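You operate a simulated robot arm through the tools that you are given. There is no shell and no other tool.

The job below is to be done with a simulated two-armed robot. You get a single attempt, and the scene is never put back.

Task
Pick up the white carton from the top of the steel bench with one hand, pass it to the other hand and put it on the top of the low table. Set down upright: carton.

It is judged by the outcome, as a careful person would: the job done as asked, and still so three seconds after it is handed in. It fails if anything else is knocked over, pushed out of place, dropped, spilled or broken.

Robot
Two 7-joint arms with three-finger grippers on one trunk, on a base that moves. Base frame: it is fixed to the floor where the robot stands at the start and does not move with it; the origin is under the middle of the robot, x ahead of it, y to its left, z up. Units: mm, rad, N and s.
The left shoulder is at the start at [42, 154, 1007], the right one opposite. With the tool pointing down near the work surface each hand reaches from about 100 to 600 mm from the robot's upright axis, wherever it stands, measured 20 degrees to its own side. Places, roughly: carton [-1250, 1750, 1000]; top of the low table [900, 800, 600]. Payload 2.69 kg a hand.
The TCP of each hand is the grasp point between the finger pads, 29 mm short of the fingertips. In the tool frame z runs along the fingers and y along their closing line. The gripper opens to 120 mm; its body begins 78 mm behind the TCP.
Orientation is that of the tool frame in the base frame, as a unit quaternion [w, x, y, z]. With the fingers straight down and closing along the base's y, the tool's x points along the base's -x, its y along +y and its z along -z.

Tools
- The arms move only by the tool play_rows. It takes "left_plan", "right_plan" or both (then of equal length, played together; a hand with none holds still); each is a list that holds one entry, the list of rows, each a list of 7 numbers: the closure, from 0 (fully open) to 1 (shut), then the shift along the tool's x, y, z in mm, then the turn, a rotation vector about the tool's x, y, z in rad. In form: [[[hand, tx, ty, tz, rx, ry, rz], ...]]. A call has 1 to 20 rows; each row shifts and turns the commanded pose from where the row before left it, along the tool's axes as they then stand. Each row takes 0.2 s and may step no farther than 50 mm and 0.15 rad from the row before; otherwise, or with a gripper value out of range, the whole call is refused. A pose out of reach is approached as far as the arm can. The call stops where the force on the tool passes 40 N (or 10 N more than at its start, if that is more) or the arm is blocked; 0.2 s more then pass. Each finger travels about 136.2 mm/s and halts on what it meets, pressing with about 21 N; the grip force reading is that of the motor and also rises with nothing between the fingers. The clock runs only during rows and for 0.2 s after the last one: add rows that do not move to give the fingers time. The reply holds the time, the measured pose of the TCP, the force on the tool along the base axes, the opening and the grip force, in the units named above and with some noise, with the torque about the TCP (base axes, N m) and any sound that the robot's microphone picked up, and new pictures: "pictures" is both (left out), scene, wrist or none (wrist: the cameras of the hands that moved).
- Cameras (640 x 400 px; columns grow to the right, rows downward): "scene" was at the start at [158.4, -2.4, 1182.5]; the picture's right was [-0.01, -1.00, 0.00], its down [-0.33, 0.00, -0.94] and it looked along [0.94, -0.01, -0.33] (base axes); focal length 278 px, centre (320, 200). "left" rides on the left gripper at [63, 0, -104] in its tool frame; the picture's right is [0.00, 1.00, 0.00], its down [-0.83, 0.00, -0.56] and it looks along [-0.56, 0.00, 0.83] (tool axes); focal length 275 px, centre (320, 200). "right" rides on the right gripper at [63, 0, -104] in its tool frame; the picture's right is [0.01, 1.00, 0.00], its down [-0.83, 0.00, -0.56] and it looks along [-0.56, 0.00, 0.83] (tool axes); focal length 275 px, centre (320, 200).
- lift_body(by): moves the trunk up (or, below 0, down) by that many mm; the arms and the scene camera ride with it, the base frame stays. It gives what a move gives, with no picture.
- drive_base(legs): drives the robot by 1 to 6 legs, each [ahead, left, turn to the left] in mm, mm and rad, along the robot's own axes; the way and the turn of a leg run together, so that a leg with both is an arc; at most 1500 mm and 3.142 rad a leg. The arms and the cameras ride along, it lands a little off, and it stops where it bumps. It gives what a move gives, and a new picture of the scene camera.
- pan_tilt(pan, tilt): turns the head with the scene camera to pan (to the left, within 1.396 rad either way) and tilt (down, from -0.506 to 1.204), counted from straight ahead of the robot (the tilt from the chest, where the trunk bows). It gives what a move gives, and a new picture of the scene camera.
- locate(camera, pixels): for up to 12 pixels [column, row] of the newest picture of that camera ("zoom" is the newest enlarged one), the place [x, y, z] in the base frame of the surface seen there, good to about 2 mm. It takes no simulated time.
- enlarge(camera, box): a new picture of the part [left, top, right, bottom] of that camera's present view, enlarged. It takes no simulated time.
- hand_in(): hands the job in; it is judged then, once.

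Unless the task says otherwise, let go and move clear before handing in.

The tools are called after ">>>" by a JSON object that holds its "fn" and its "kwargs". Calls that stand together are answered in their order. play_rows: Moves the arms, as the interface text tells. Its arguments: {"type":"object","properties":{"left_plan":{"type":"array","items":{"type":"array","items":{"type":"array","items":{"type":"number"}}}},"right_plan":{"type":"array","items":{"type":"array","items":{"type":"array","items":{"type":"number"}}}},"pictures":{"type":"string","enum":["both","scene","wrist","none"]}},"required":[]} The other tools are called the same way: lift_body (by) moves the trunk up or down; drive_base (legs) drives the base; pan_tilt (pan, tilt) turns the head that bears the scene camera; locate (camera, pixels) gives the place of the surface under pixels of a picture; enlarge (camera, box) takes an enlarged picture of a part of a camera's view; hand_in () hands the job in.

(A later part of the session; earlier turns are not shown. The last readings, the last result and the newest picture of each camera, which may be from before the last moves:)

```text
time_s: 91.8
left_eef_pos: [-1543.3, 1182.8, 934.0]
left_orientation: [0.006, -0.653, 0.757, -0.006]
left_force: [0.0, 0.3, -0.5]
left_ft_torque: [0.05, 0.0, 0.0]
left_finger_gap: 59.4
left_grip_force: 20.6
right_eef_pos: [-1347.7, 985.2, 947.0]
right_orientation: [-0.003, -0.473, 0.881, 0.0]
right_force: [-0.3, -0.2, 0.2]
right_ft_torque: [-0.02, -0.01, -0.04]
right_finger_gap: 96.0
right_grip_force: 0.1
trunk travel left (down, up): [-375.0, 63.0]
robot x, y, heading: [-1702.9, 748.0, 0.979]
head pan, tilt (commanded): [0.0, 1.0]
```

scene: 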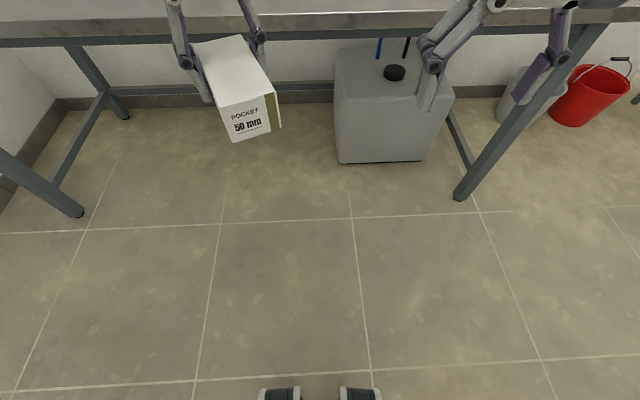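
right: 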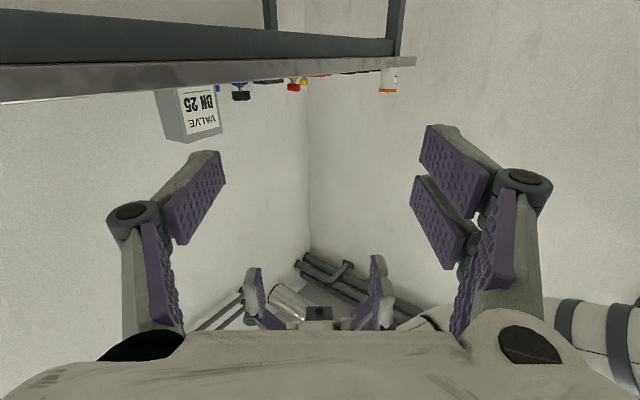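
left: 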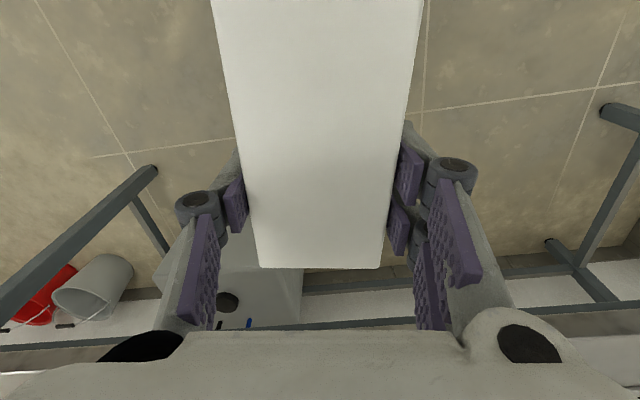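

Turning works without any jump. I do the second half and the small 0.1 rad backward tilt that matches the right hand's pose.

>>> {"fn": "play_rows", "kwargs": {"left_plan": [[[1, 0, 0, 0, 0, 0, -0.06], [1, 0, 0, 0, 0, 0, -0.08], [1, 0, 0, 0, 0, 0, -0.08], [1, 0, 0, 0, 0, 0, -0.08], [1, 0, 0, 0, 0, 0, -0.08], [1, 0, 0, 0, 0, 0, -0.08], [1, 0, 0, 0, 0, 0, -0.08], [1, 0, 0, 0, 0, 0.05, 0], [1, 0, 0, 0, 0, 0.05, 0], [1, 0, 0, 0, 0, 0, 0]]], "pictures": "scene"}}

```text
time_s: 94.0
left_eef_pos: [-1542.5, 1182.8, 934.1]
left_orientation: [0.023, 0.83, -0.556, 0.049]
left_force: [-0.1, 0.2, -1.2]
left_ft_torque: [0.06, -0.02, 0.01]
left_finger_gap: 59.5
left_grip_force: 21.1
right_eef_pos: [-1347.4, 984.7, 947.1]
right_orientation: [-0.003, -0.474, 0.881, 0.0]
right_force: [0.1, -0.3, 0.3]
right_ft_torque: [0.0, -0.04, 0.03]
right_finger_gap: 96.1
right_grip_force: 0.0
trunk travel left (down, up): [-375.0, 63.0]
robot x, y, heading: [-1702.7, 749.8, 0.979]
head pan, tilt (commanded): [0.0, 1.0]
```

scene: 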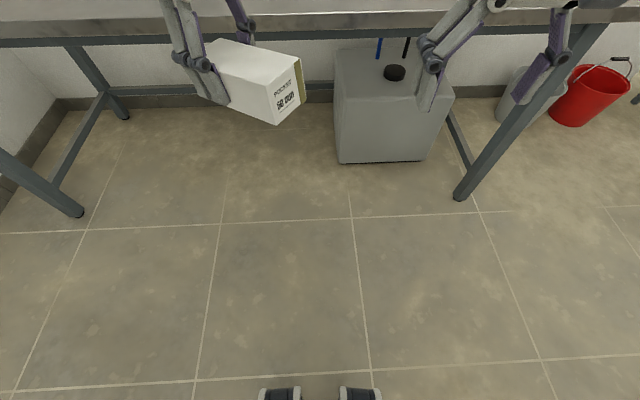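

The left hand holds the carton in the rehearsed orientation. Now I lower the left hand by 58 mm, and bring the right hand down and pitch it forward well below the carton so it can come up around the label end from beneath.

>>> {"fn": "play_rows", "kwargs": {"left_plan": [[[1, 0, 0, 15, 0, 0, 0], [1, 0, 0, 15, 0, 0, 0], [1, 0, 0, 15, 0, 0, 0], [1, 0, 0, 13, 0, 0, 0], [1, 0, 0, 0, 0, 0, 0], [1, 0, 0, 0, 0, 0, 0], [1, 0, 0, 0, 0, 0, 0], [1, 0, 0, 0, 0, 0, 0], [1, 0, 0, 0, 0, 0, 0], [1, 0, 0, 0, 0, 0, 0], [1, 0, 0, 0, 0, 0, 0], [1, 0, 0, 0, 0, 0, 0], [1, 0, 0, 0, 0, 0, 0]]], "right_plan": [[[0.05, -2, 0, 37, 0, 0, 0], [0.05, -2, 0, 37, 0, 0, 0], [0.05, -2, 0, 37, 0, 0, 0], [0.05, -2, 0, 37, 0, 0, 0], [0.05, -12, 0, 16, 0, -0.144, 0], [0.05, -9.6, 0, 17.6, 0, -0.144, 0], [0.05, -7, 0, 18.7, 0, -0.144, 0], [0.05, -4.2, 0, 19.5, 0, -0.144, 0], [0.05, -1.4, 0, 19.9, 0, -0.144, 0], [0.05, 1.6, 0, 19.9, 0, -0.144, 0], [0.05, 4.4, 0, 19.5, 0, -0.144, 0], [0.05, 7.1, 0, 18.7, 0, -0.144, 0], [0.05, 0, 0, 0, 0, 0, 0]]], "pictures": "scene"}}

```text
time_s: 96.8
left_eef_pos: [-1540.0, 1177.6, 877.4]
left_orientation: [0.023, 0.83, -0.556, 0.049]
left_force: [-0.6, 0.9, 0.2]
left_ft_torque: [0.03, 0.0, 0.02]
left_finger_gap: 59.6
left_grip_force: 20.6
right_eef_pos: [-1292.6, 1068.1, 669.4]
right_orientation: [0.478, -0.396, 0.74, 0.258]
right_force: [0.9, 0.2, -0.2]
right_ft_torque: [-0.01, 0.01, -0.02]
right_finger_gap: 113.9
right_grip_force: 0.0
trunk travel left (down, up): [-375.0, 63.0]
robot x, y, heading: [-1700.3, 749.8, 0.98]
head pan, tilt (commanded): [0.0, 1.0]
```

scene: 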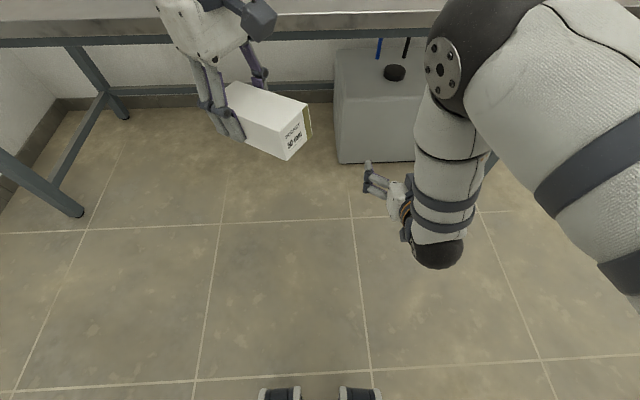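

The right hand is pitched forward below at z≈669 with no warnings, and the carton is steady at scene pixel (265,120). I swing the right hand left beneath the carton's label end.

>>> {"fn": "play_rows", "kwargs": {"right_plan": [[[0.05, 0.9, 32, -2, -0.127, 0, -0.0569], [0.05, 0.9, 32, -2, -0.127, 0, -0.0569], [0.05, 0.9, 32, -2, -0.127, 0, -0.0569], [0.05, 0.9, 32, -2, -0.127, 0, -0.0569], [0.05, 0.9, 32, -2, -0.127, 0, -0.0569], [0.05, 0.9, 32, -2, -0.127, 0, -0.0569], [0.05, 0.9, 32, -2, -0.127, 0, -0.0569], [0.05, 0, 0, 0, 0, 0, 0]]], "pictures": "both"}}

```text
time_s: 98.6
left_eef_pos: [-1540.1, 1178.5, 876.7]
left_orientation: [0.024, 0.83, -0.555, 0.049]
left_force: [-0.3, 0.9, -1.6]
left_ft_torque: [0.08, 0.02, 0.02]
left_finger_gap: 59.6
left_grip_force: 20.9
right_eef_pos: [-1507.9, 1091.9, 672.8]
right_orientation: [-0.302, 0.696, -0.467, -0.454]
right_force: [-1.3, 0.2, -1.0]
right_ft_torque: [0.01, 0.01, 0.01]
right_finger_gap: 113.9
right_grip_force: 0.0
trunk travel left (down, up): [-375.0, 63.0]
robot x, y, heading: [-1701.7, 749.4, 0.98]
head pan, tilt (commanded): [0.0, 1.0]
```

scene: 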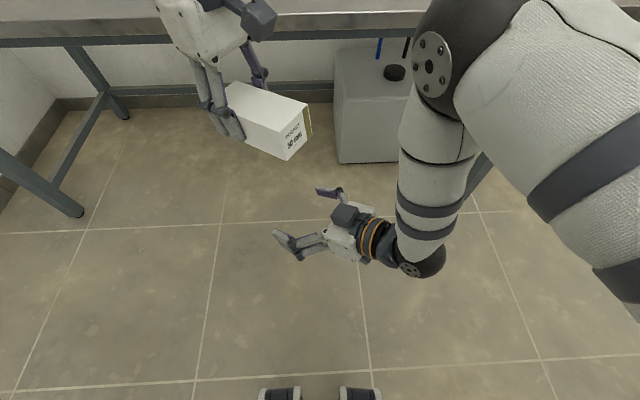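
right: 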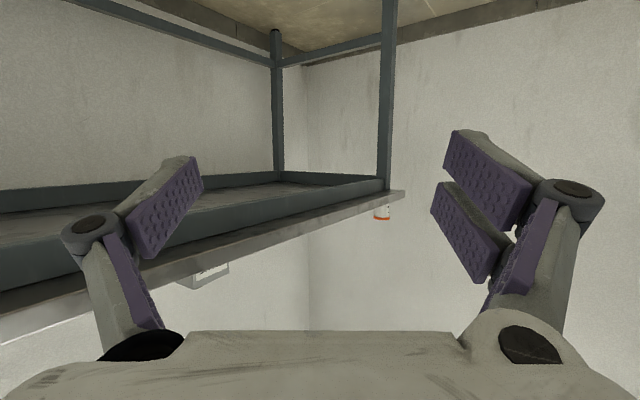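

The right hand now points left with level roll, 200 mm below the carton's label end. I pitch it up to match the carton's axis (0.31 rad), align it horizontally, and rise 110 mm for a check.

>>> {"fn": "play_rows", "kwargs": {"right_plan": [[[0.05, 0, 0, 0, 0, -0.103, 0], [0.05, 0, 0, 0, 0, -0.103, 0], [0.05, 0, 0, 0, 0, -0.104, 0], [0.05, -2, -3.1, 18.5, 0, 0, 0], [0.05, -36.8, 0, -3.95, 0, 0, 0], [0.05, -36.8, 0, -3.95, 0, 0, 0], [0.05, -36.8, 0, -3.95, 0, 0, 0], [0.05, 0, 0, 0, 0, 0, 0]]], "pictures": "both"}}

```text
time_s: 100.4
left_eef_pos: [-1539.0, 1178.3, 875.6]
left_orientation: [0.024, 0.829, -0.556, 0.05]
left_force: [0.4, 0.0, -1.3]
left_ft_torque: [0.04, 0.0, 0.0]
left_finger_gap: 59.6
left_grip_force: 21.2
right_eef_pos: [-1510.8, 1110.4, 783.8]
right_orientation: [-0.371, 0.618, -0.417, -0.555]
right_force: [0.1, -0.1, -0.4]
right_ft_torque: [0.01, -0.02, 0.03]
right_finger_gap: 114.0
right_grip_force: 0.0
trunk travel left (down, up): [-375.0, 63.0]
robot x, y, heading: [-1699.4, 750.2, 0.987]
head pan, tilt (commanded): [0.0, 1.0]
```

scene: 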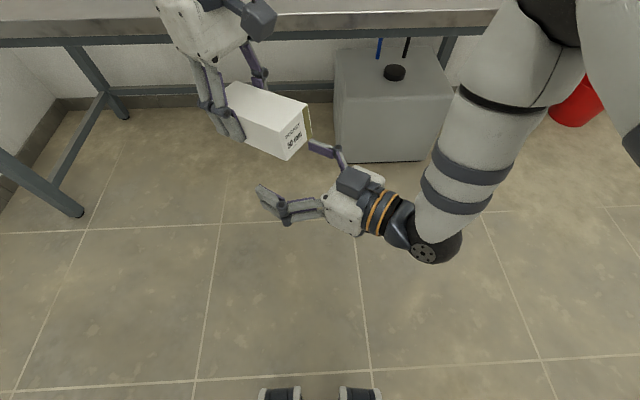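
right: 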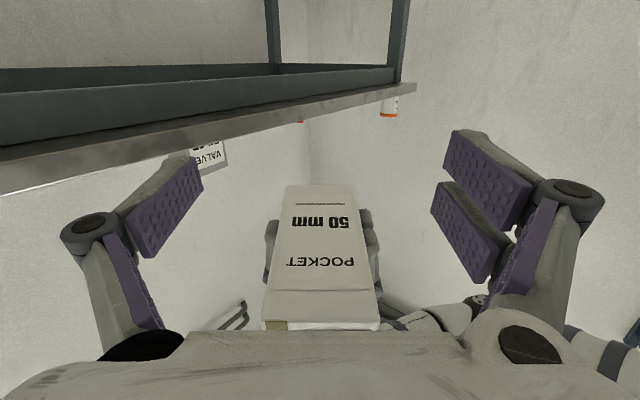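

The right camera shows the carton's label face centred between the right fingers (columns 262–380 at its label end, fingers at 203 and 445). I locate its corners to refine the alignment before rising.

>>> {"fn": "locate", "kwargs": {"camera": "right", "pixels": [[289, 190], [350, 190], [268, 312], [375, 312], [320, 250], [300, 326], [345, 326], [320, 312], [320, 190]]}}

>>> {"fn": "enlarge", "kwargs": {"camera": "right", "box": [220, 170, 420, 340]}}

```text
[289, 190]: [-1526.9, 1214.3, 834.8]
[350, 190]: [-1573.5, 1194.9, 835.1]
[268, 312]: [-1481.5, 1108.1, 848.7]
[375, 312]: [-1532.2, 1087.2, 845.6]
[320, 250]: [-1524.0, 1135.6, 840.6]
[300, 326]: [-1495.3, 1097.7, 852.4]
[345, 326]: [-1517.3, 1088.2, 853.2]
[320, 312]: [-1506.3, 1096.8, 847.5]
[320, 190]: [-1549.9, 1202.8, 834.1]
```

```text
2.35 times, centred on (320, 255) of right
```

zoom: 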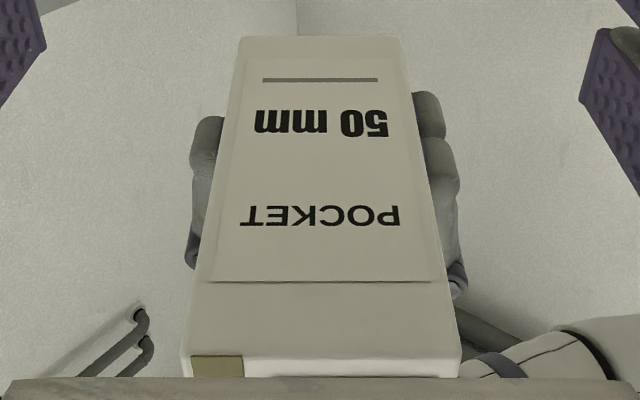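

The measured carton axis (-0.379, 0.918, -0.116) matches the right tool axis, and it is centred to about 1 mm, with ~27 mm clearance each side. I raise the right hand the remaining 88 mm around the label end.

>>> {"fn": "play_rows", "kwargs": {"right_plan": [[[0.05, -21.95, 0.2, -1.41, 0, 0, 0], [0.05, -21.95, 0.2, -1.41, 0, 0, 0], [0.05, -21.95, 0.2, -1.41, 0, 0, 0], [0.05, -21.95, 0.1, -1.41, 0, 0, 0], [0.05, 0, 0, 0, 0, 0, 0]]], "pictures": "both"}}

```text
time_s: 101.6
left_eef_pos: [-1538.8, 1177.3, 875.9]
left_orientation: [0.025, 0.83, -0.555, 0.049]
left_force: [-0.8, 0.1, -1.4]
left_ft_torque: [0.05, 0.05, 0.02]
left_finger_gap: 60.0
left_grip_force: 20.9
right_eef_pos: [-1514.1, 1116.5, 871.6]
right_orientation: [-0.37, 0.618, -0.415, -0.556]
right_force: [-0.2, -0.3, -0.1]
right_ft_torque: [-0.01, 0.01, -0.03]
right_finger_gap: 114.1
right_grip_force: 0.1
trunk travel left (down, up): [-375.0, 63.0]
robot x, y, heading: [-1700.1, 746.8, 0.979]
head pan, tilt (commanded): [0.0, 1.0]
```

scene: 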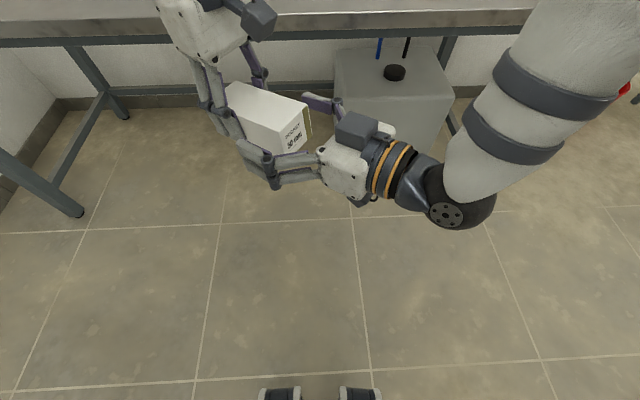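
right: 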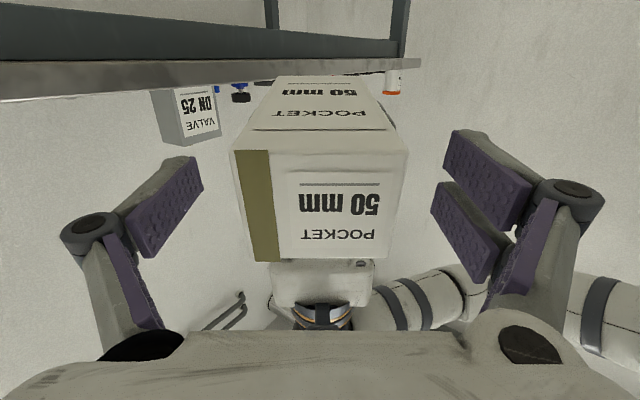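

The right view shows the carton's label end centred (columns 232–408) between the right fingers, TCP about 22 mm past its end. I enlarge the scene and check the spacing between the two hands' fingers before closing.

>>> {"fn": "enlarge", "kwargs": {"camera": "scene", "box": [180, 60, 360, 210]}}

>>> {"fn": "locate", "kwargs": {"camera": "right", "pixels": [[300, 165], [320, 200], [320, 245], [250, 200], [390, 200]]}}

>>> {"fn": "enlarge", "kwargs": {"camera": "left", "box": [0, 0, 640, 400]}}

```text
2.67 times, centred on (270, 135) of scene
```

zoom: 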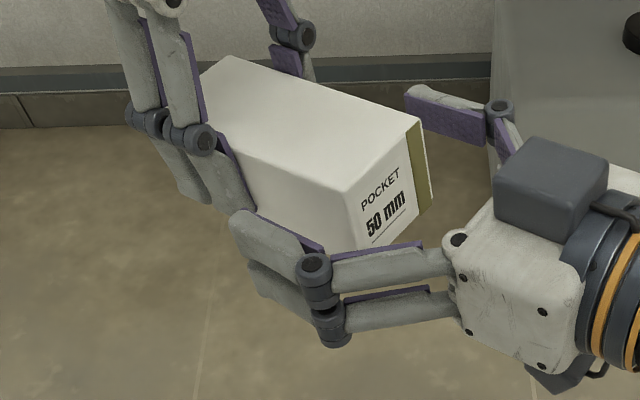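

```text
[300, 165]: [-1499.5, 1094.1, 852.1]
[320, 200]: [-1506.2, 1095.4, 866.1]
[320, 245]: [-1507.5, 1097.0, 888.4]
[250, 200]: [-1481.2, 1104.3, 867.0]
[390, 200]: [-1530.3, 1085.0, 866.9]
```

```text
1.00 times, centred on (320, 200) of left (not enlarged: the box is as wide or as high as the picture)
```

zoom: 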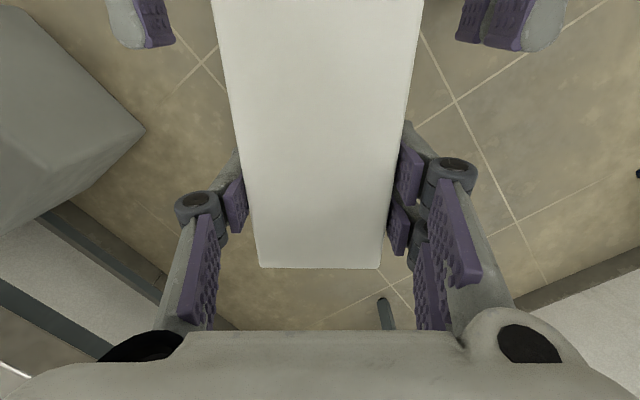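

The right fingertips (left-view pixels 150,45 and 490,45) are about 50 mm from the left TCP along the carton, clear of the left fingers but they will extend on closing. I back the right hand off 6 mm along its axis, then close it gently.

>>> {"fn": "play_rows", "kwargs": {"right_plan": [[[0.05, 0, 0, -6, 0, 0, 0], [0.2, 0, 0, 0, 0, 0, 0], [0.3, 0, 0, 0, 0, 0, 0], [0.4, 0, 0, 0, 0, 0, 0], [0.46, 0, 0, 0, 0, 0, 0], [0.46, 0, 0, 0, 0, 0, 0]]], "pictures": "both"}}

```text
time_s: 103.0
left_eef_pos: [-1538.9, 1177.9, 876.3]
left_orientation: [0.023, 0.83, -0.555, 0.05]
left_force: [0.1, -0.1, -1.3]
left_ft_torque: [0.04, 0.0, 0.01]
left_finger_gap: 59.5
left_grip_force: 21.1
right_eef_pos: [-1511.3, 1109.9, 871.2]
right_orientation: [-0.37, 0.618, -0.416, -0.555]
right_force: [-0.4, 0.3, 0.4]
right_ft_torque: [-0.01, 0.03, 0.03]
right_finger_gap: 65.0
right_grip_force: 0.1
trunk travel left (down, up): [-375.0, 63.0]
robot x, y, heading: [-1701.2, 747.5, 0.984]
head pan, tilt (commanded): [0.0, 1.0]
```

scene: 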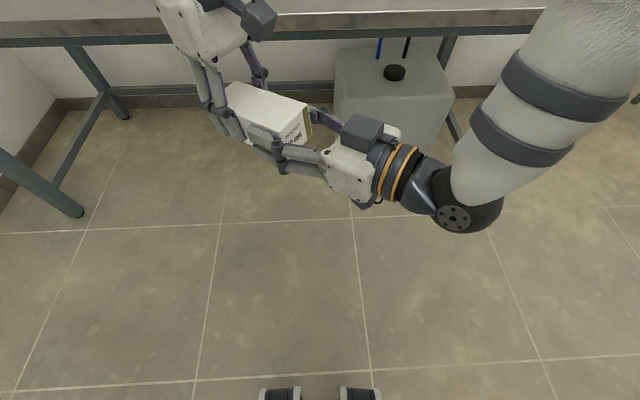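
right: 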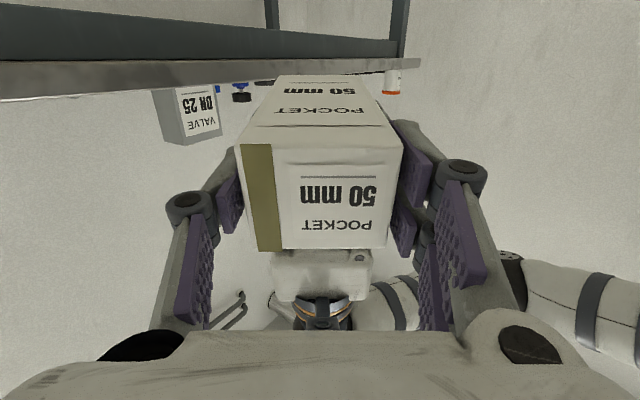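

At 65 mm opening the right pads nearly touch both faces evenly with no force yet. I close the right hand onto the carton.

>>> {"fn": "play_rows", "kwargs": {"right_plan": [[[0.49, 0, 0, 0, 0, 0, 0], [0.51, 0, 0, 0, 0, 0, 0], [0.53, 0, 0, 0, 0, 0, 0], [0.6, 0, 0, 0, 0, 0, 0], [0.8, 0, 0, 0, 0, 0, 0], [1, 0, 0, 0, 0, 0, 0], [1, 0, 0, 0, 0, 0, 0]]], "pictures": "both"}}

>>> {"fn": "enlarge", "kwargs": {"camera": "scene", "box": [180, 60, 360, 210]}}

```text
time_s: 104.6
left_eef_pos: [-1540.5, 1178.1, 875.5]
left_orientation: [0.024, 0.829, -0.556, 0.049]
left_force: [-3.7, 0.4, -1.0]
left_ft_torque: [-0.05, 0.21, -0.1]
left_finger_gap: 59.5
left_grip_force: 21.0
right_eef_pos: [-1510.9, 1108.7, 870.6]
right_orientation: [-0.37, 0.618, -0.417, -0.554]
right_force: [4.2, -0.2, 0.3]
right_ft_torque: [0.03, -0.18, -0.15]
right_finger_gap: 59.5
right_grip_force: 21.1
trunk travel left (down, up): [-375.0, 63.0]
robot x, y, heading: [-1697.1, 745.3, 0.985]
head pan, tilt (commanded): [0.0, 1.0]
```

scene: 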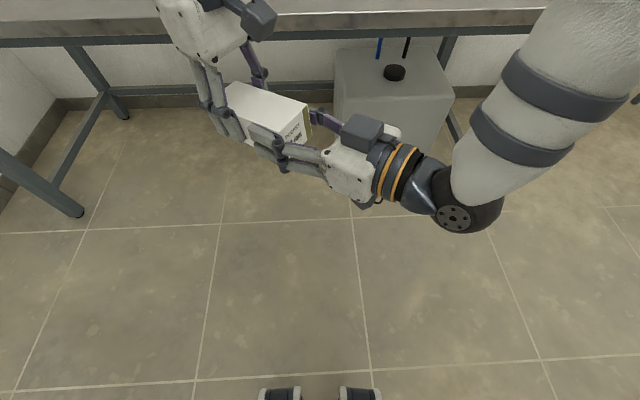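
right: 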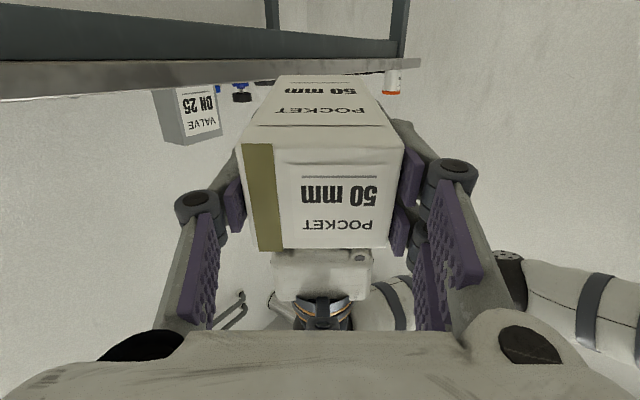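

```text
2.67 times, centred on (270, 135) of scene
```

zoom: 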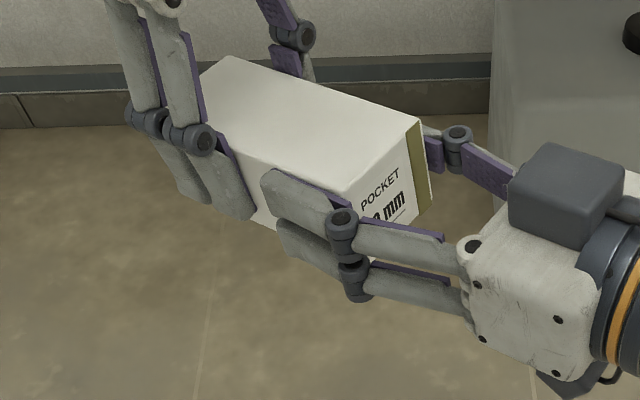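

Both hands hold the carton (59.5 mm, ~21 N each) with clear space between their fingers. I now open the left hand gradually.

>>> {"fn": "play_rows", "kwargs": {"left_plan": [[[0.5, 0, 0, 0, 0, 0, 0], [0.45, 0, 0, 0, 0, 0, 0], [0.35, 0, 0, 0, 0, 0, 0], [0.25, 0, 0, 0, 0, 0, 0], [0.2, 0, 0, 0, 0, 0, 0], [0.2, 0, 0, 0, 0, 0, 0]]], "pictures": "both"}}

```text
time_s: 106.0
left_eef_pos: [-1539.4, 1176.7, 876.8]
left_orientation: [0.024, 0.829, -0.556, 0.05]
left_force: [0.4, 1.6, 0.2]
left_ft_torque: [-0.03, -0.02, 0.0]
left_finger_gap: 95.9
left_grip_force: 0.1
right_eef_pos: [-1510.7, 1109.9, 871.7]
right_orientation: [-0.37, 0.618, -0.416, -0.555]
right_force: [0.6, 0.2, 0.2]
right_ft_torque: [-0.1, 0.0, -0.02]
right_finger_gap: 59.6
right_grip_force: 21.0
trunk travel left (down, up): [-375.0, 63.0]
robot x, y, heading: [-1700.2, 748.3, 0.977]
head pan, tilt (commanded): [0.0, 1.0]
```

scene: 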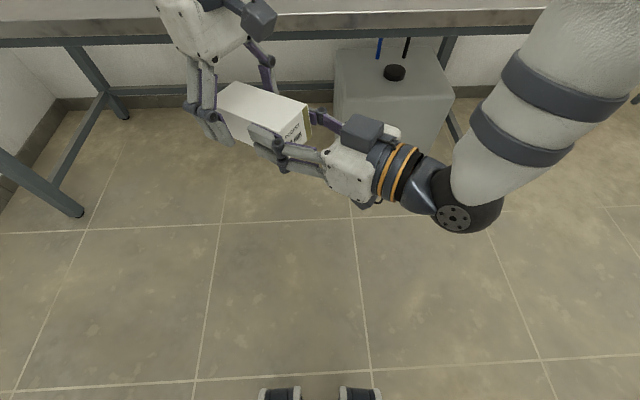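
left: 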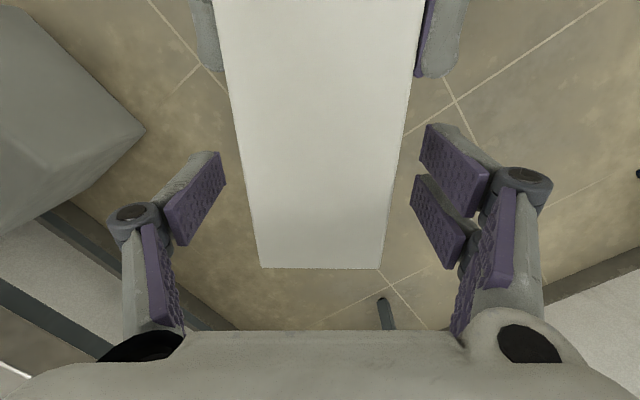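

The right hand alone holds the carton (59.6 mm, 21 N) and it didn't move. I raise the left hand off and move it away along the rehearsed path.

>>> {"fn": "play_rows", "kwargs": {"left_plan": [[[0.2, 0, 0, -15, 0, 0, 0], [0.2, 0, 0, -25, 0, 0, 0], [0.2, 0, 0, -35, 0, 0, 0], [0.2, 0, 0, -35, 0, 0, 0], [0.2, -41.2, 13.9, 0, 0, 0, 0], [0.2, -41.2, 13.9, 0, 0, 0, 0], [0.2, -41.2, 13.9, 0, 0, 0, 0], [0.2, -41.2, 13.9, 0, 0, 0, 0], [0.2, 0, 0, 0, 0, -0.1, 0], [0.2, 0, 0, 0, 0, 0, 0]]], "pictures": "scene"}}

```text
time_s: 108.2
left_eef_pos: [-1660.9, 1319.3, 969.1]
left_orientation: [-0.005, 0.831, -0.556, 0.006]
left_force: [-0.6, -0.7, 0.2]
left_ft_torque: [0.04, 0.02, 0.0]
left_finger_gap: 95.9
left_grip_force: 0.1
right_eef_pos: [-1510.4, 1109.5, 872.0]
right_orientation: [-0.37, 0.618, -0.416, -0.556]
right_force: [-0.3, 0.2, -0.7]
right_ft_torque: [-0.06, -0.03, 0.02]
right_finger_gap: 59.5
right_grip_force: 20.8
trunk travel left (down, up): [-375.0, 63.0]
robot x, y, heading: [-1701.7, 750.8, 0.98]
head pan, tilt (commanded): [0.0, 1.0]
```

scene: 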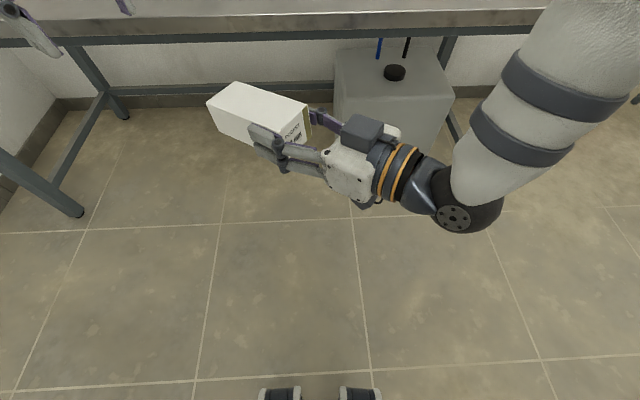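

The carton is now in the right hand only, and the left hand is clear. I slowly pitch the right hand back toward tool-down (first half), which swings the carton upright.

>>> {"fn": "play_rows", "kwargs": {"right_plan": [[[1, 0, 0, 0, 0, 0.04, 0], [1, 0, 0, 0, 0, 0.07, 0], [1, 0, 0, 0, 0, 0.075, 0], [1, 0, 0, 0, 0, 0.075, 0], [1, 0, 0, 0, 0, 0.075, 0], [1, 0, 0, 0, 0, 0.075, 0], [1, 0, 0, 0, 0, 0.075, 0], [1, 0, 0, 0, 0, 0.075, 0], [1, 0, 0, 0, 0, 0.075, 0], [1, 0, 0, 0, 0, 0.075, 0], [1, 0, 0, 0, 0, 0, 0]]], "pictures": "scene"}}

```text
time_s: 110.6
left_eef_pos: [-1661.4, 1317.9, 967.4]
left_orientation: [-0.005, 0.831, -0.556, 0.007]
left_force: [0.5, 0.3, -0.7]
left_ft_torque: [0.0, 0.01, 0.0]
left_finger_gap: 96.2
left_grip_force: 0.0
right_eef_pos: [-1510.4, 1107.6, 870.6]
right_orientation: [-0.202, 0.772, -0.519, -0.306]
right_force: [0.7, 0.0, 0.8]
right_ft_torque: [-0.02, 0.03, 0.03]
right_finger_gap: 59.5
right_grip_force: 20.8
trunk travel left (down, up): [-375.0, 63.0]
robot x, y, heading: [-1700.6, 751.1, 0.986]
head pan, tilt (commanded): [0.0, 1.0]
```

scene: 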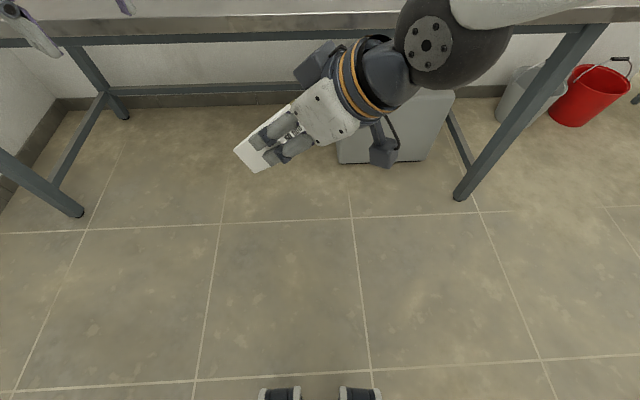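

No reach warnings and the grip is stable. I continue with the second half of the pitch-back.

>>> {"fn": "play_rows", "kwargs": {"right_plan": [[[1, 0, 0, 0, 0, 0.07, 0], [1, 0, 0, 0, 0, 0.075, 0], [1, 0, 0, 0, 0, 0.075, 0], [1, 0, 0, 0, 0, 0.075, 0], [1, 0, 0, 0, 0, 0.075, 0], [1, 0, 0, 0, 0, 0.075, 0], [1, 0, 0, 0, 0, 0.075, 0], [1, 0, 0, 0, 0, 0.075, 0], [1, 0, 0, 0, 0, 0.075, 0], [1, 0, 0, 0, 0, 0.075, 0], [1, 0, 0, 0, 0, 0, 0]]], "pictures": "both"}}

```text
time_s: 113.0
left_eef_pos: [-1661.0, 1319.5, 967.0]
left_orientation: [-0.005, 0.831, -0.556, 0.007]
left_force: [-0.6, -1.4, -0.9]
left_ft_torque: [0.01, 0.04, -0.01]
left_finger_gap: 96.0
left_grip_force: 0.0
right_eef_pos: [-1509.7, 1107.5, 870.6]
right_orientation: [0.0, 0.83, -0.557, -0.005]
right_force: [-1.5, 0.4, -0.2]
right_ft_torque: [-0.02, 0.02, 0.02]
right_finger_gap: 59.8
right_grip_force: 21.1
trunk travel left (down, up): [-375.0, 63.0]
robot x, y, heading: [-1701.3, 748.3, 0.987]
head pan, tilt (commanded): [0.0, 1.0]
```

scene: 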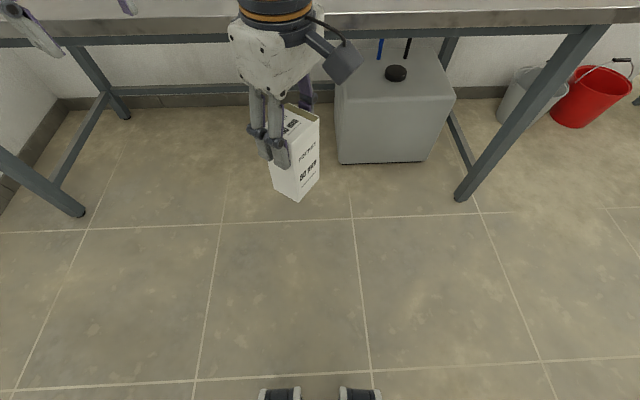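
right: 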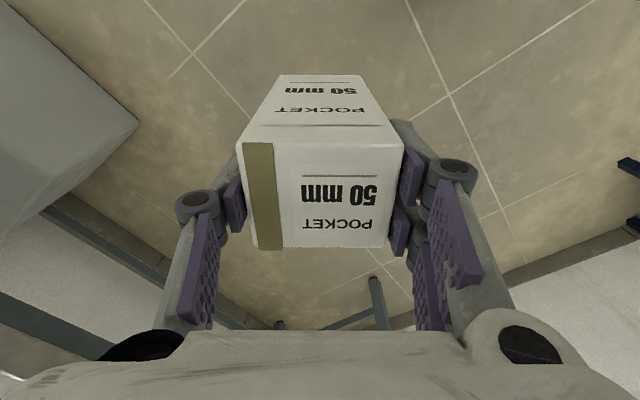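

The carton hangs upright in the right hand (scene pixel 295,150; labels upright). I turn the right hand back to neutral slowly along the rehearsed path, moving it to its own side, while the left hand also turns back.

>>> {"fn": "play_rows", "kwargs": {"right_plan": [[[1, 11.6, -7.8, 0, 0, 0, 0.07], [1, 11.05, -8.6, 0, 0, 0, 0.07], [1, 10.4, -9.35, 0, 0, 0, 0.07], [1, 9.75, -10.05, 0, 0, 0, 0.07], [1, 9, -10.7, 0, 0, 0, 0.07], [1, 8.25, -11.3, 0, 0, 0, 0.07], [1, 7.45, -11.85, 0, 0, 0, 0.07], [1, 6.6, -12.35, 0, 0, 0, 0.07], [1, 5.7, -12.8, 0, 0, 0, 0.07], [1, 4.8, -13.15, 0, 0, 0, 0.07], [1, 3.85, -13.45, 0, 0, 0, 0.07], [1, 2.9, -13.7, 0, 0, 0, 0.07], [1, 1.95, -13.85, 0, 0, 0, 0.07], [1, 0.98, -13.95, 0, 0, 0, 0.07], [1, 0, 0, 0, 0, 0, 0]]], "left_plan": [[[0.2, 0, 0, 0, 0, 0, 0.067], [0.2, 0, 0, 0, 0, 0, 0.067], [0.2, 0, 0, 0, 0, 0, 0.067], [0.2, 0, 0, 0, 0, 0, 0.067], [0.2, 0, 0, 0, 0, 0, 0.067], [0.2, 0, 0, 0, 0, 0, 0.067], [0.2, 0, 0, 0, 0, 0, 0.067], [0.2, 0, 0, 0, 0, 0, 0.067], [0.2, 0, 0, 0, 0, 0, 0.067], [0.2, 0, 0, 0, 0, 0, 0.067], [0.2, 0, 0, 0, 0, 0, 0.067], [0.2, 0, 0, 0, 0, 0, 0.067], [0.2, 0, 0, 0, 0, 0, 0.067], [0.2, 0, 0, 0, 0, 0, 0.067], [0.2, 0, 0, 0, 0, 0, 0]]], "pictures": "scene"}}

```text
time_s: 116.2
left_eef_pos: [-1658.5, 1317.1, 967.6]
left_orientation: [0.006, -0.489, 0.872, -0.005]
left_force: [-0.5, 1.1, 0.3]
left_ft_torque: [-0.04, -0.01, -0.02]
left_finger_gap: 96.1
left_grip_force: 0.0
right_eef_pos: [-1347.8, 998.8, 869.6]
right_orientation: [-0.001, -0.471, 0.882, 0.003]
right_force: [0.0, 0.2, 0.2]
right_ft_torque: [-0.03, 0.03, 0.0]
right_finger_gap: 59.8
right_grip_force: 20.8
trunk travel left (down, up): [-375.0, 63.0]
robot x, y, heading: [-1699.3, 745.1, 0.982]
head pan, tilt (commanded): [0.0, 1.0]
```

scene: 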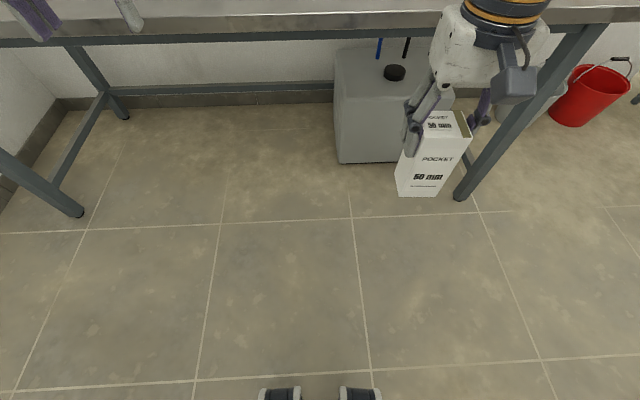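

The carton is upright in the right hand at neutral. For driving I raise it above bench height and tuck the left hand in.

>>> {"fn": "play_rows", "kwargs": {"right_plan": [[[1, 0, 0, -15, 0, 0, 0], [1, 0, 0, -25, 0, 0, 0], [1, 0, 0, -25, 0, 0, 0], [1, 0, 0, -25, 0, 0, 0], [1, 0, 0, -25, 0, 0, 0], [1, 0, 0, -25, 0, 0, 0], [1, 0, 0, 0, 0, 0, 0]]], "left_plan": [[[0.2, 20, -24, -15, 0, 0, 0], [0.2, 20, -24, -15, 0, 0, 0], [0.2, 20, -24, -15, 0, 0, 0], [0.2, 20, -24, -15, 0, 0, 0], [0.2, 10, -20, -15, 0, 0, 0], [0.2, 0, 0, 0, 0, 0, 0], [0.2, 0, 0, 0, 0, 0, 0]]], "pictures": "none"}}

>>> {"fn": "pan_tilt", "kwargs": {"pan": -1.2, "tilt": 0.6}}

```text
time_s: 117.8
left_eef_pos: [-1608.8, 1180.0, 1041.9]
left_orientation: [0.005, -0.489, 0.872, -0.005]
left_force: [0.3, -0.7, 0.4]
left_ft_torque: [0.02, -0.01, 0.02]
left_finger_gap: 95.8
left_grip_force: 0.1
right_eef_pos: [-1348.1, 999.6, 1010.1]
right_orientation: [-0.001, -0.47, 0.882, 0.004]
right_force: [-0.5, -0.2, -1.0]
right_ft_torque: [0.03, -0.02, 0.0]
right_finger_gap: 59.6
right_grip_force: 20.7
trunk travel left (down, up): [-375.0, 63.0]
robot x, y, heading: [-1700.1, 748.0, 0.982]
head pan, tilt (commanded): [0.0, 1.0]
```

```text
time_s: 119.2
left_eef_pos: [-1606.6, 1180.2, 1042.0]
left_orientation: [0.007, -0.49, 0.871, -0.005]
left_force: [0.3, -0.9, 0.1]
left_ft_torque: [0.02, 0.03, -0.02]
left_finger_gap: 95.9
left_grip_force: 0.1
right_eef_pos: [-1349.1, 998.7, 1009.9]
right_orientation: [-0.002, -0.47, 0.883, 0.003]
right_force: [-0.2, 1.0, -1.5]
right_ft_torque: [0.03, 0.0, 0.0]
right_finger_gap: 59.6
right_grip_force: 21.6
trunk travel left (down, up): [-375.0, 63.0]
robot x, y, heading: [-1704.6, 747.7, 0.978]
head pan, tilt (commanded): [-1.201, 0.6]
```

scene: 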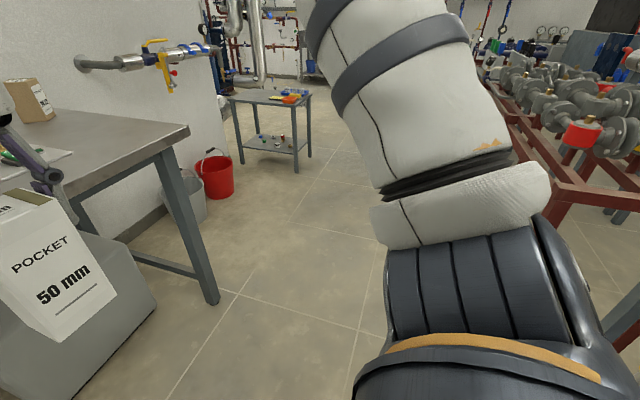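

The corridor towards the low table (seen at pixel 270,100) is open floor. I drive 120 ahead, turn right about 1.57 rad, and sidestep left 120 to stay clear of the broom.

>>> {"fn": "drive_base", "kwargs": {"legs": [[120, 0, 0], [0, 0, -1.57], [0, 110, 0]]}}

>>> {"fn": "pan_tilt", "kwargs": {"pan": 0.0, "tilt": 0.5}}

```text
time_s: 125.3
left_eef_pos: [-1141.6, 848.7, 1042.0]
left_orientation: [0.001, 0.269, 0.963, -0.009]
left_force: [0.0, 0.9, 0.5]
left_ft_torque: [-0.03, 0.03, 0.03]
left_finger_gap: 95.7
left_grip_force: 0.0
right_eef_pos: [-1322.3, 589.2, 1009.9]
right_orientation: [0.001, 0.291, 0.957, 0.003]
right_force: [0.3, 1.2, -2.3]
right_ft_torque: [-0.04, 0.03, -0.03]
right_finger_gap: 59.6
right_grip_force: 21.1
trunk travel left (down, up): [-375.0, 63.0]
robot x, y, heading: [-1575.2, 940.4, -0.586]
head pan, tilt (commanded): [-1.201, 0.6]
```

scene: 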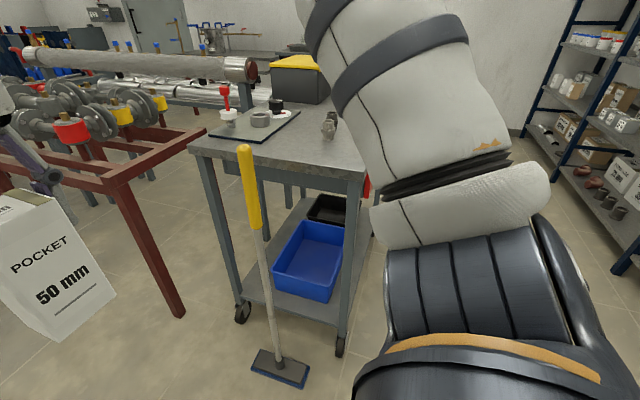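

```text
time_s: 126.7
left_eef_pos: [-1142.7, 849.4, 1042.2]
left_orientation: [0.001, 0.269, 0.963, -0.007]
left_force: [-0.9, 0.2, 0.2]
left_ft_torque: [-0.02, 0.0, -0.01]
left_finger_gap: 96.1
left_grip_force: 0.1
right_eef_pos: [-1323.5, 589.6, 1010.4]
right_orientation: [0.001, 0.289, 0.957, 0.004]
right_force: [-0.3, -0.4, -1.4]
right_ft_torque: [-0.03, 0.02, 0.02]
right_finger_gap: 59.8
right_grip_force: 21.3
trunk travel left (down, up): [-375.0, 63.0]
robot x, y, heading: [-1576.4, 938.4, -0.582]
head pan, tilt (commanded): [0.0, 0.499]
```

scene: 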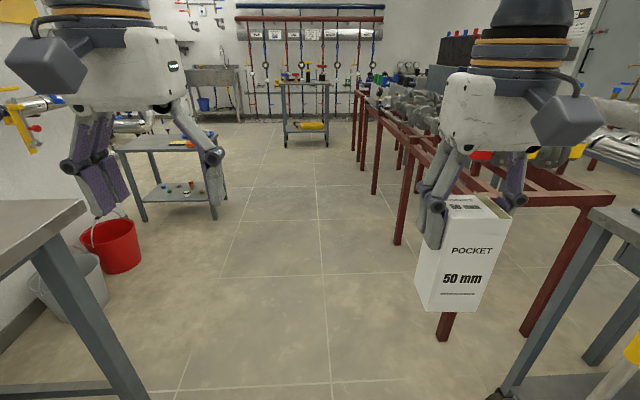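

The way ahead is clear between the bench (corner at pixel 80,205) and the red rack (posts at 447,330 and 397,240). I locate these to set the path.

>>> {"fn": "locate", "kwargs": {"camera": "scene", "pixels": [[445, 335], [398, 242], [374, 192], [596, 212], [80, 203], [213, 215], [145, 218], [330, 300], [222, 180], [528, 333], [113, 150], [205, 145]]}}

```text
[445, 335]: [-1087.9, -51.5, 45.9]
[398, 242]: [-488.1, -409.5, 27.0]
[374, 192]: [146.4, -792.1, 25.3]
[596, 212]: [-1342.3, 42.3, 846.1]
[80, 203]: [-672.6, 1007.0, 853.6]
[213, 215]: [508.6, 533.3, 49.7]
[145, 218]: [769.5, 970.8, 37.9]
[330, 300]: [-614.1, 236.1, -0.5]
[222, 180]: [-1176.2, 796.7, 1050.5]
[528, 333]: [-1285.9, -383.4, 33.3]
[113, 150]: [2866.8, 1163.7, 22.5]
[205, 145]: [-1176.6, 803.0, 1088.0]
```

All posts and the bench corner are ≥495 mm off the straight line ahead. I drive 2000 mm straight ahead in two legs.

>>> {"fn": "drive_base", "kwargs": {"legs": [[1000, 0, 0], [1000, 0, 0]]}}

```text
time_s: 136.6
left_eef_pos: [523.0, -226.2, 1042.3]
left_orientation: [0.002, 0.262, 0.965, -0.007]
left_force: [0.5, 0.7, -0.2]
left_ft_torque: [0.0, 0.0, 0.0]
left_finger_gap: 96.2
left_grip_force: 0.1
right_eef_pos: [347.7, -488.8, 1009.2]
right_orientation: [0.001, 0.282, 0.959, 0.002]
right_force: [-0.4, -0.4, -1.4]
right_ft_torque: [-0.01, 0.02, -0.03]
right_finger_gap: 59.7
right_grip_force: 20.8
trunk travel left (down, up): [-375.0, 63.0]
robot x, y, heading: [90.5, -143.7, -0.571]
head pan, tilt (commanded): [0.0, 0.499]
```

scene: 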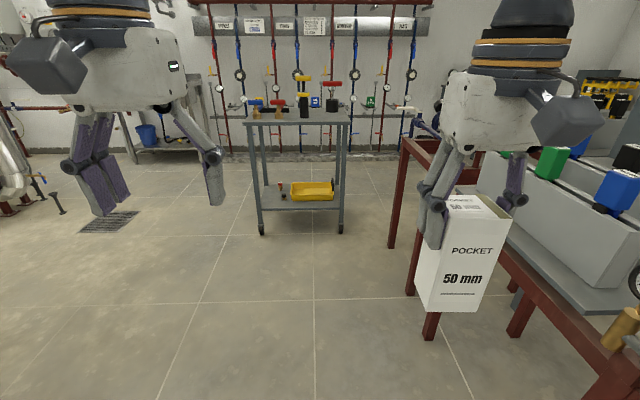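

I'm at [90, -144] with the carton still firmly held (59.7 mm). I check the trolley ahead before going round to the low table's open side.

>>> {"fn": "locate", "kwargs": {"camera": "scene", "pixels": [[262, 232], [340, 231], [248, 122], [110, 220], [60, 210], [10, 200], [430, 330]]}}

>>> {"fn": "pan_tilt", "kwargs": {"pan": 0.9, "tilt": 0.45}}

```text
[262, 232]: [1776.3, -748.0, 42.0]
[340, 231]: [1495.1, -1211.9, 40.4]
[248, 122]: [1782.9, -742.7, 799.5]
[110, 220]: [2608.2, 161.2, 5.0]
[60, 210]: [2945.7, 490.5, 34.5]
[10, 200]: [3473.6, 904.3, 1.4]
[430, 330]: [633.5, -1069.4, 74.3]
```

```text
time_s: 137.8
left_eef_pos: [522.9, -224.9, 1042.1]
left_orientation: [0.003, 0.261, 0.965, -0.008]
left_force: [0.7, 0.1, 0.5]
left_ft_torque: [0.02, 0.03, 0.01]
left_finger_gap: 95.9
left_grip_force: 0.0
right_eef_pos: [347.2, -488.4, 1010.3]
right_orientation: [0.001, 0.282, 0.959, 0.003]
right_force: [0.6, 0.6, -1.0]
right_ft_torque: [0.01, -0.02, -0.01]
right_finger_gap: 59.4
right_grip_force: 21.4
trunk travel left (down, up): [-375.0, 63.0]
robot x, y, heading: [93.7, -139.9, -0.568]
head pan, tilt (commanded): [0.901, 0.45]
```

scene: 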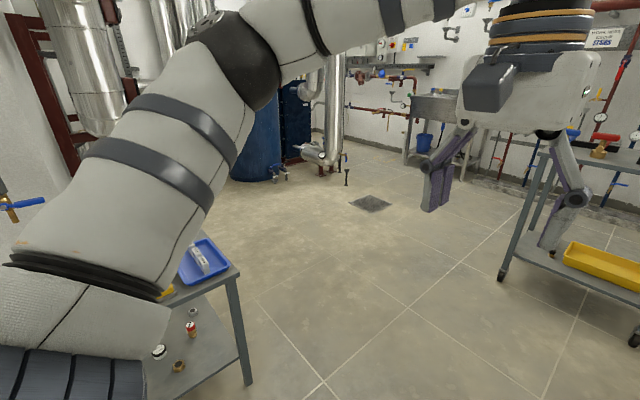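

The floor between the table and the trolley (nearest wheel [1776, -748]) is open. I drive to about [1250, 0] and then turn round toward the table.

>>> {"fn": "drive_base", "kwargs": {"legs": [[898, 748, 0], [0, 0, 1.585], [0, 0, 1.585]]}}

>>> {"fn": "pan_tilt", "kwargs": {"pan": 0.0, "tilt": 0.6}}

```text
time_s: 151.6
left_eef_pos: [813.4, 71.1, 1041.2]
left_orientation: [-0.008, 0.969, -0.245, -0.003]
left_force: [0.2, 0.5, 0.1]
left_ft_torque: [0.0, 0.0, -0.04]
left_finger_gap: 95.9
left_grip_force: 0.0
right_eef_pos: [980.2, 340.9, 1009.9]
right_orientation: [0.003, 0.964, -0.267, -0.001]
right_force: [-0.3, -0.4, -1.0]
right_ft_torque: [0.01, 0.02, 0.0]
right_finger_gap: 59.8
right_grip_force: 21.6
trunk travel left (down, up): [-375.0, 63.0]
robot x, y, heading: [1246.8, 4.4, 2.604]
head pan, tilt (commanded): [0.901, 0.45]
```

scene: 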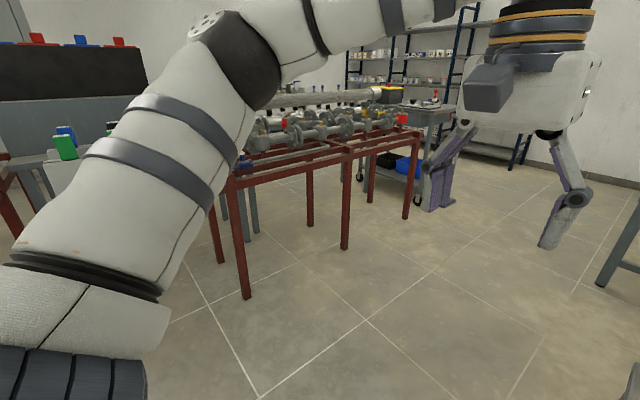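

```text
time_s: 152.8
left_eef_pos: [813.1, 72.0, 1041.5]
left_orientation: [-0.008, 0.969, -0.245, -0.003]
left_force: [-1.1, 0.9, -0.6]
left_ft_torque: [0.01, 0.01, 0.0]
left_finger_gap: 96.0
left_grip_force: 0.0
right_eef_pos: [980.7, 341.4, 1010.7]
right_orientation: [0.003, 0.964, -0.266, -0.001]
right_force: [0.2, 1.3, -0.9]
right_ft_torque: [0.02, 0.01, 0.01]
right_finger_gap: 59.6
right_grip_force: 20.6
trunk travel left (down, up): [-375.0, 63.0]
robot x, y, heading: [1249.8, 5.4, 2.606]
head pan, tilt (commanded): [0.0, 0.6]
```

scene: 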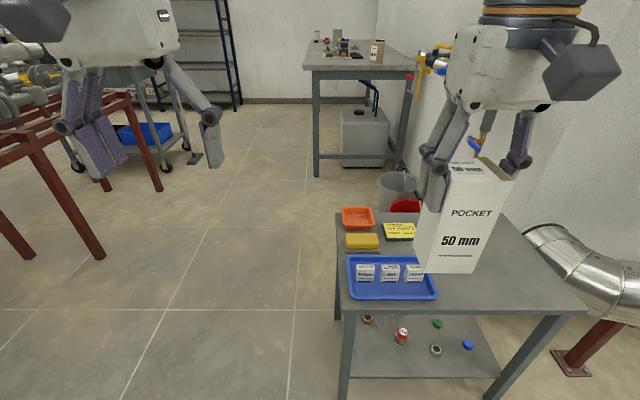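

The low table is ahead-right, with the whole right part of its top free (pixel 520,270). I locate its corners, the tray edge and nearby pipe.

>>> {"fn": "locate", "kwargs": {"camera": "scene", "pixels": [[583, 311], [343, 310], [430, 297], [500, 290], [520, 260], [515, 225], [437, 292], [575, 255], [415, 228], [530, 230], [480, 300], [600, 260]]}}

>>> {"fn": "enlarge", "kwargs": {"camera": "scene", "box": [320, 190, 640, 390]}}

```text
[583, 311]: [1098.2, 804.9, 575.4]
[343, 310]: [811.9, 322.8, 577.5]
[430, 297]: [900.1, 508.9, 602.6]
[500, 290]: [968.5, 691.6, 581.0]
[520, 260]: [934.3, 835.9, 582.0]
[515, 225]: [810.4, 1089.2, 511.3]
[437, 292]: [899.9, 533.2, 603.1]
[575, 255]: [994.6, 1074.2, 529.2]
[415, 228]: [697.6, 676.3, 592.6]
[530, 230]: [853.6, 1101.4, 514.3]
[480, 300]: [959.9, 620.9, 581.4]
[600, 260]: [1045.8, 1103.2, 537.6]
```

```text
2.00 times, centred on (480, 290) of scene
```

zoom: 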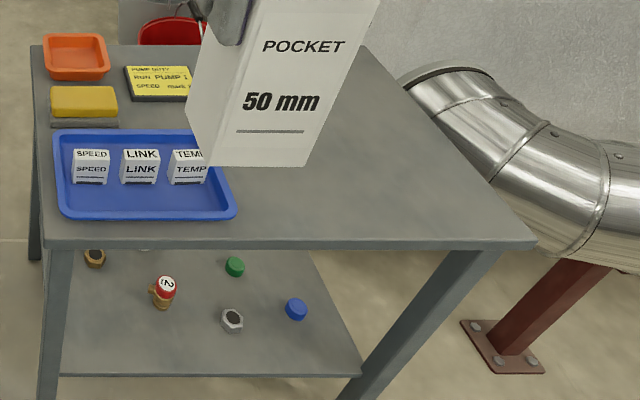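

The tray ends well before the free end; my target is [880, 771]. Before sidestepping right I look to the right for pipes that my right elbow could meet.

>>> {"fn": "pan_tilt", "kwargs": {"pan": -0.9, "tilt": 0.35}}

```text
time_s: 154.0
left_eef_pos: [812.2, 71.8, 1042.4]
left_orientation: [-0.007, 0.97, -0.245, -0.003]
left_force: [1.0, -0.1, 0.2]
left_ft_torque: [-0.02, -0.05, 0.03]
left_finger_gap: 96.0
left_grip_force: 0.0
right_eef_pos: [980.0, 341.1, 1010.3]
right_orientation: [0.004, 0.964, -0.266, -0.001]
right_force: [0.3, 1.0, -0.5]
right_ft_torque: [0.01, 0.01, -0.02]
right_finger_gap: 59.6
right_grip_force: 21.3
trunk travel left (down, up): [-375.0, 63.0]
robot x, y, heading: [1251.6, 2.1, 2.605]
head pan, tilt (commanded): [-0.901, 0.351]
```

scene: 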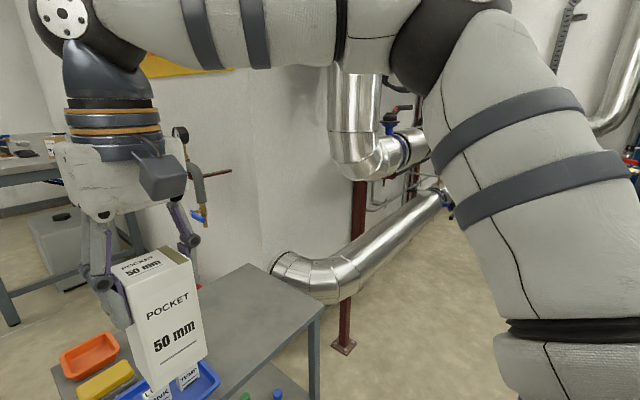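

The vertical silver pipe (pixel 350,110) and its low branch (350,280) stand beyond the table's free end. I locate them.

>>> {"fn": "locate", "kwargs": {"camera": "scene", "pixels": [[340, 140], [355, 90], [375, 165], [400, 160], [430, 200], [350, 280], [290, 270], [345, 340], [300, 310], [205, 215], [250, 270], [440, 120]]}}

```text
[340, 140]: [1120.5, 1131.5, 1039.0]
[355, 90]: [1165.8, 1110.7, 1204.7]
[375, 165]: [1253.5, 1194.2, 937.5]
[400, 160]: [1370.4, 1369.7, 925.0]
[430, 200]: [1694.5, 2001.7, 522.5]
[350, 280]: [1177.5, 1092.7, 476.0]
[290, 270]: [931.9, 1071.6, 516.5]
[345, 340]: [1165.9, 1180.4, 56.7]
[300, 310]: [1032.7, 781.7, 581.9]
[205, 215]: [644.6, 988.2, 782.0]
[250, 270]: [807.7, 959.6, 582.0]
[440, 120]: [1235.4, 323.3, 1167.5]
```

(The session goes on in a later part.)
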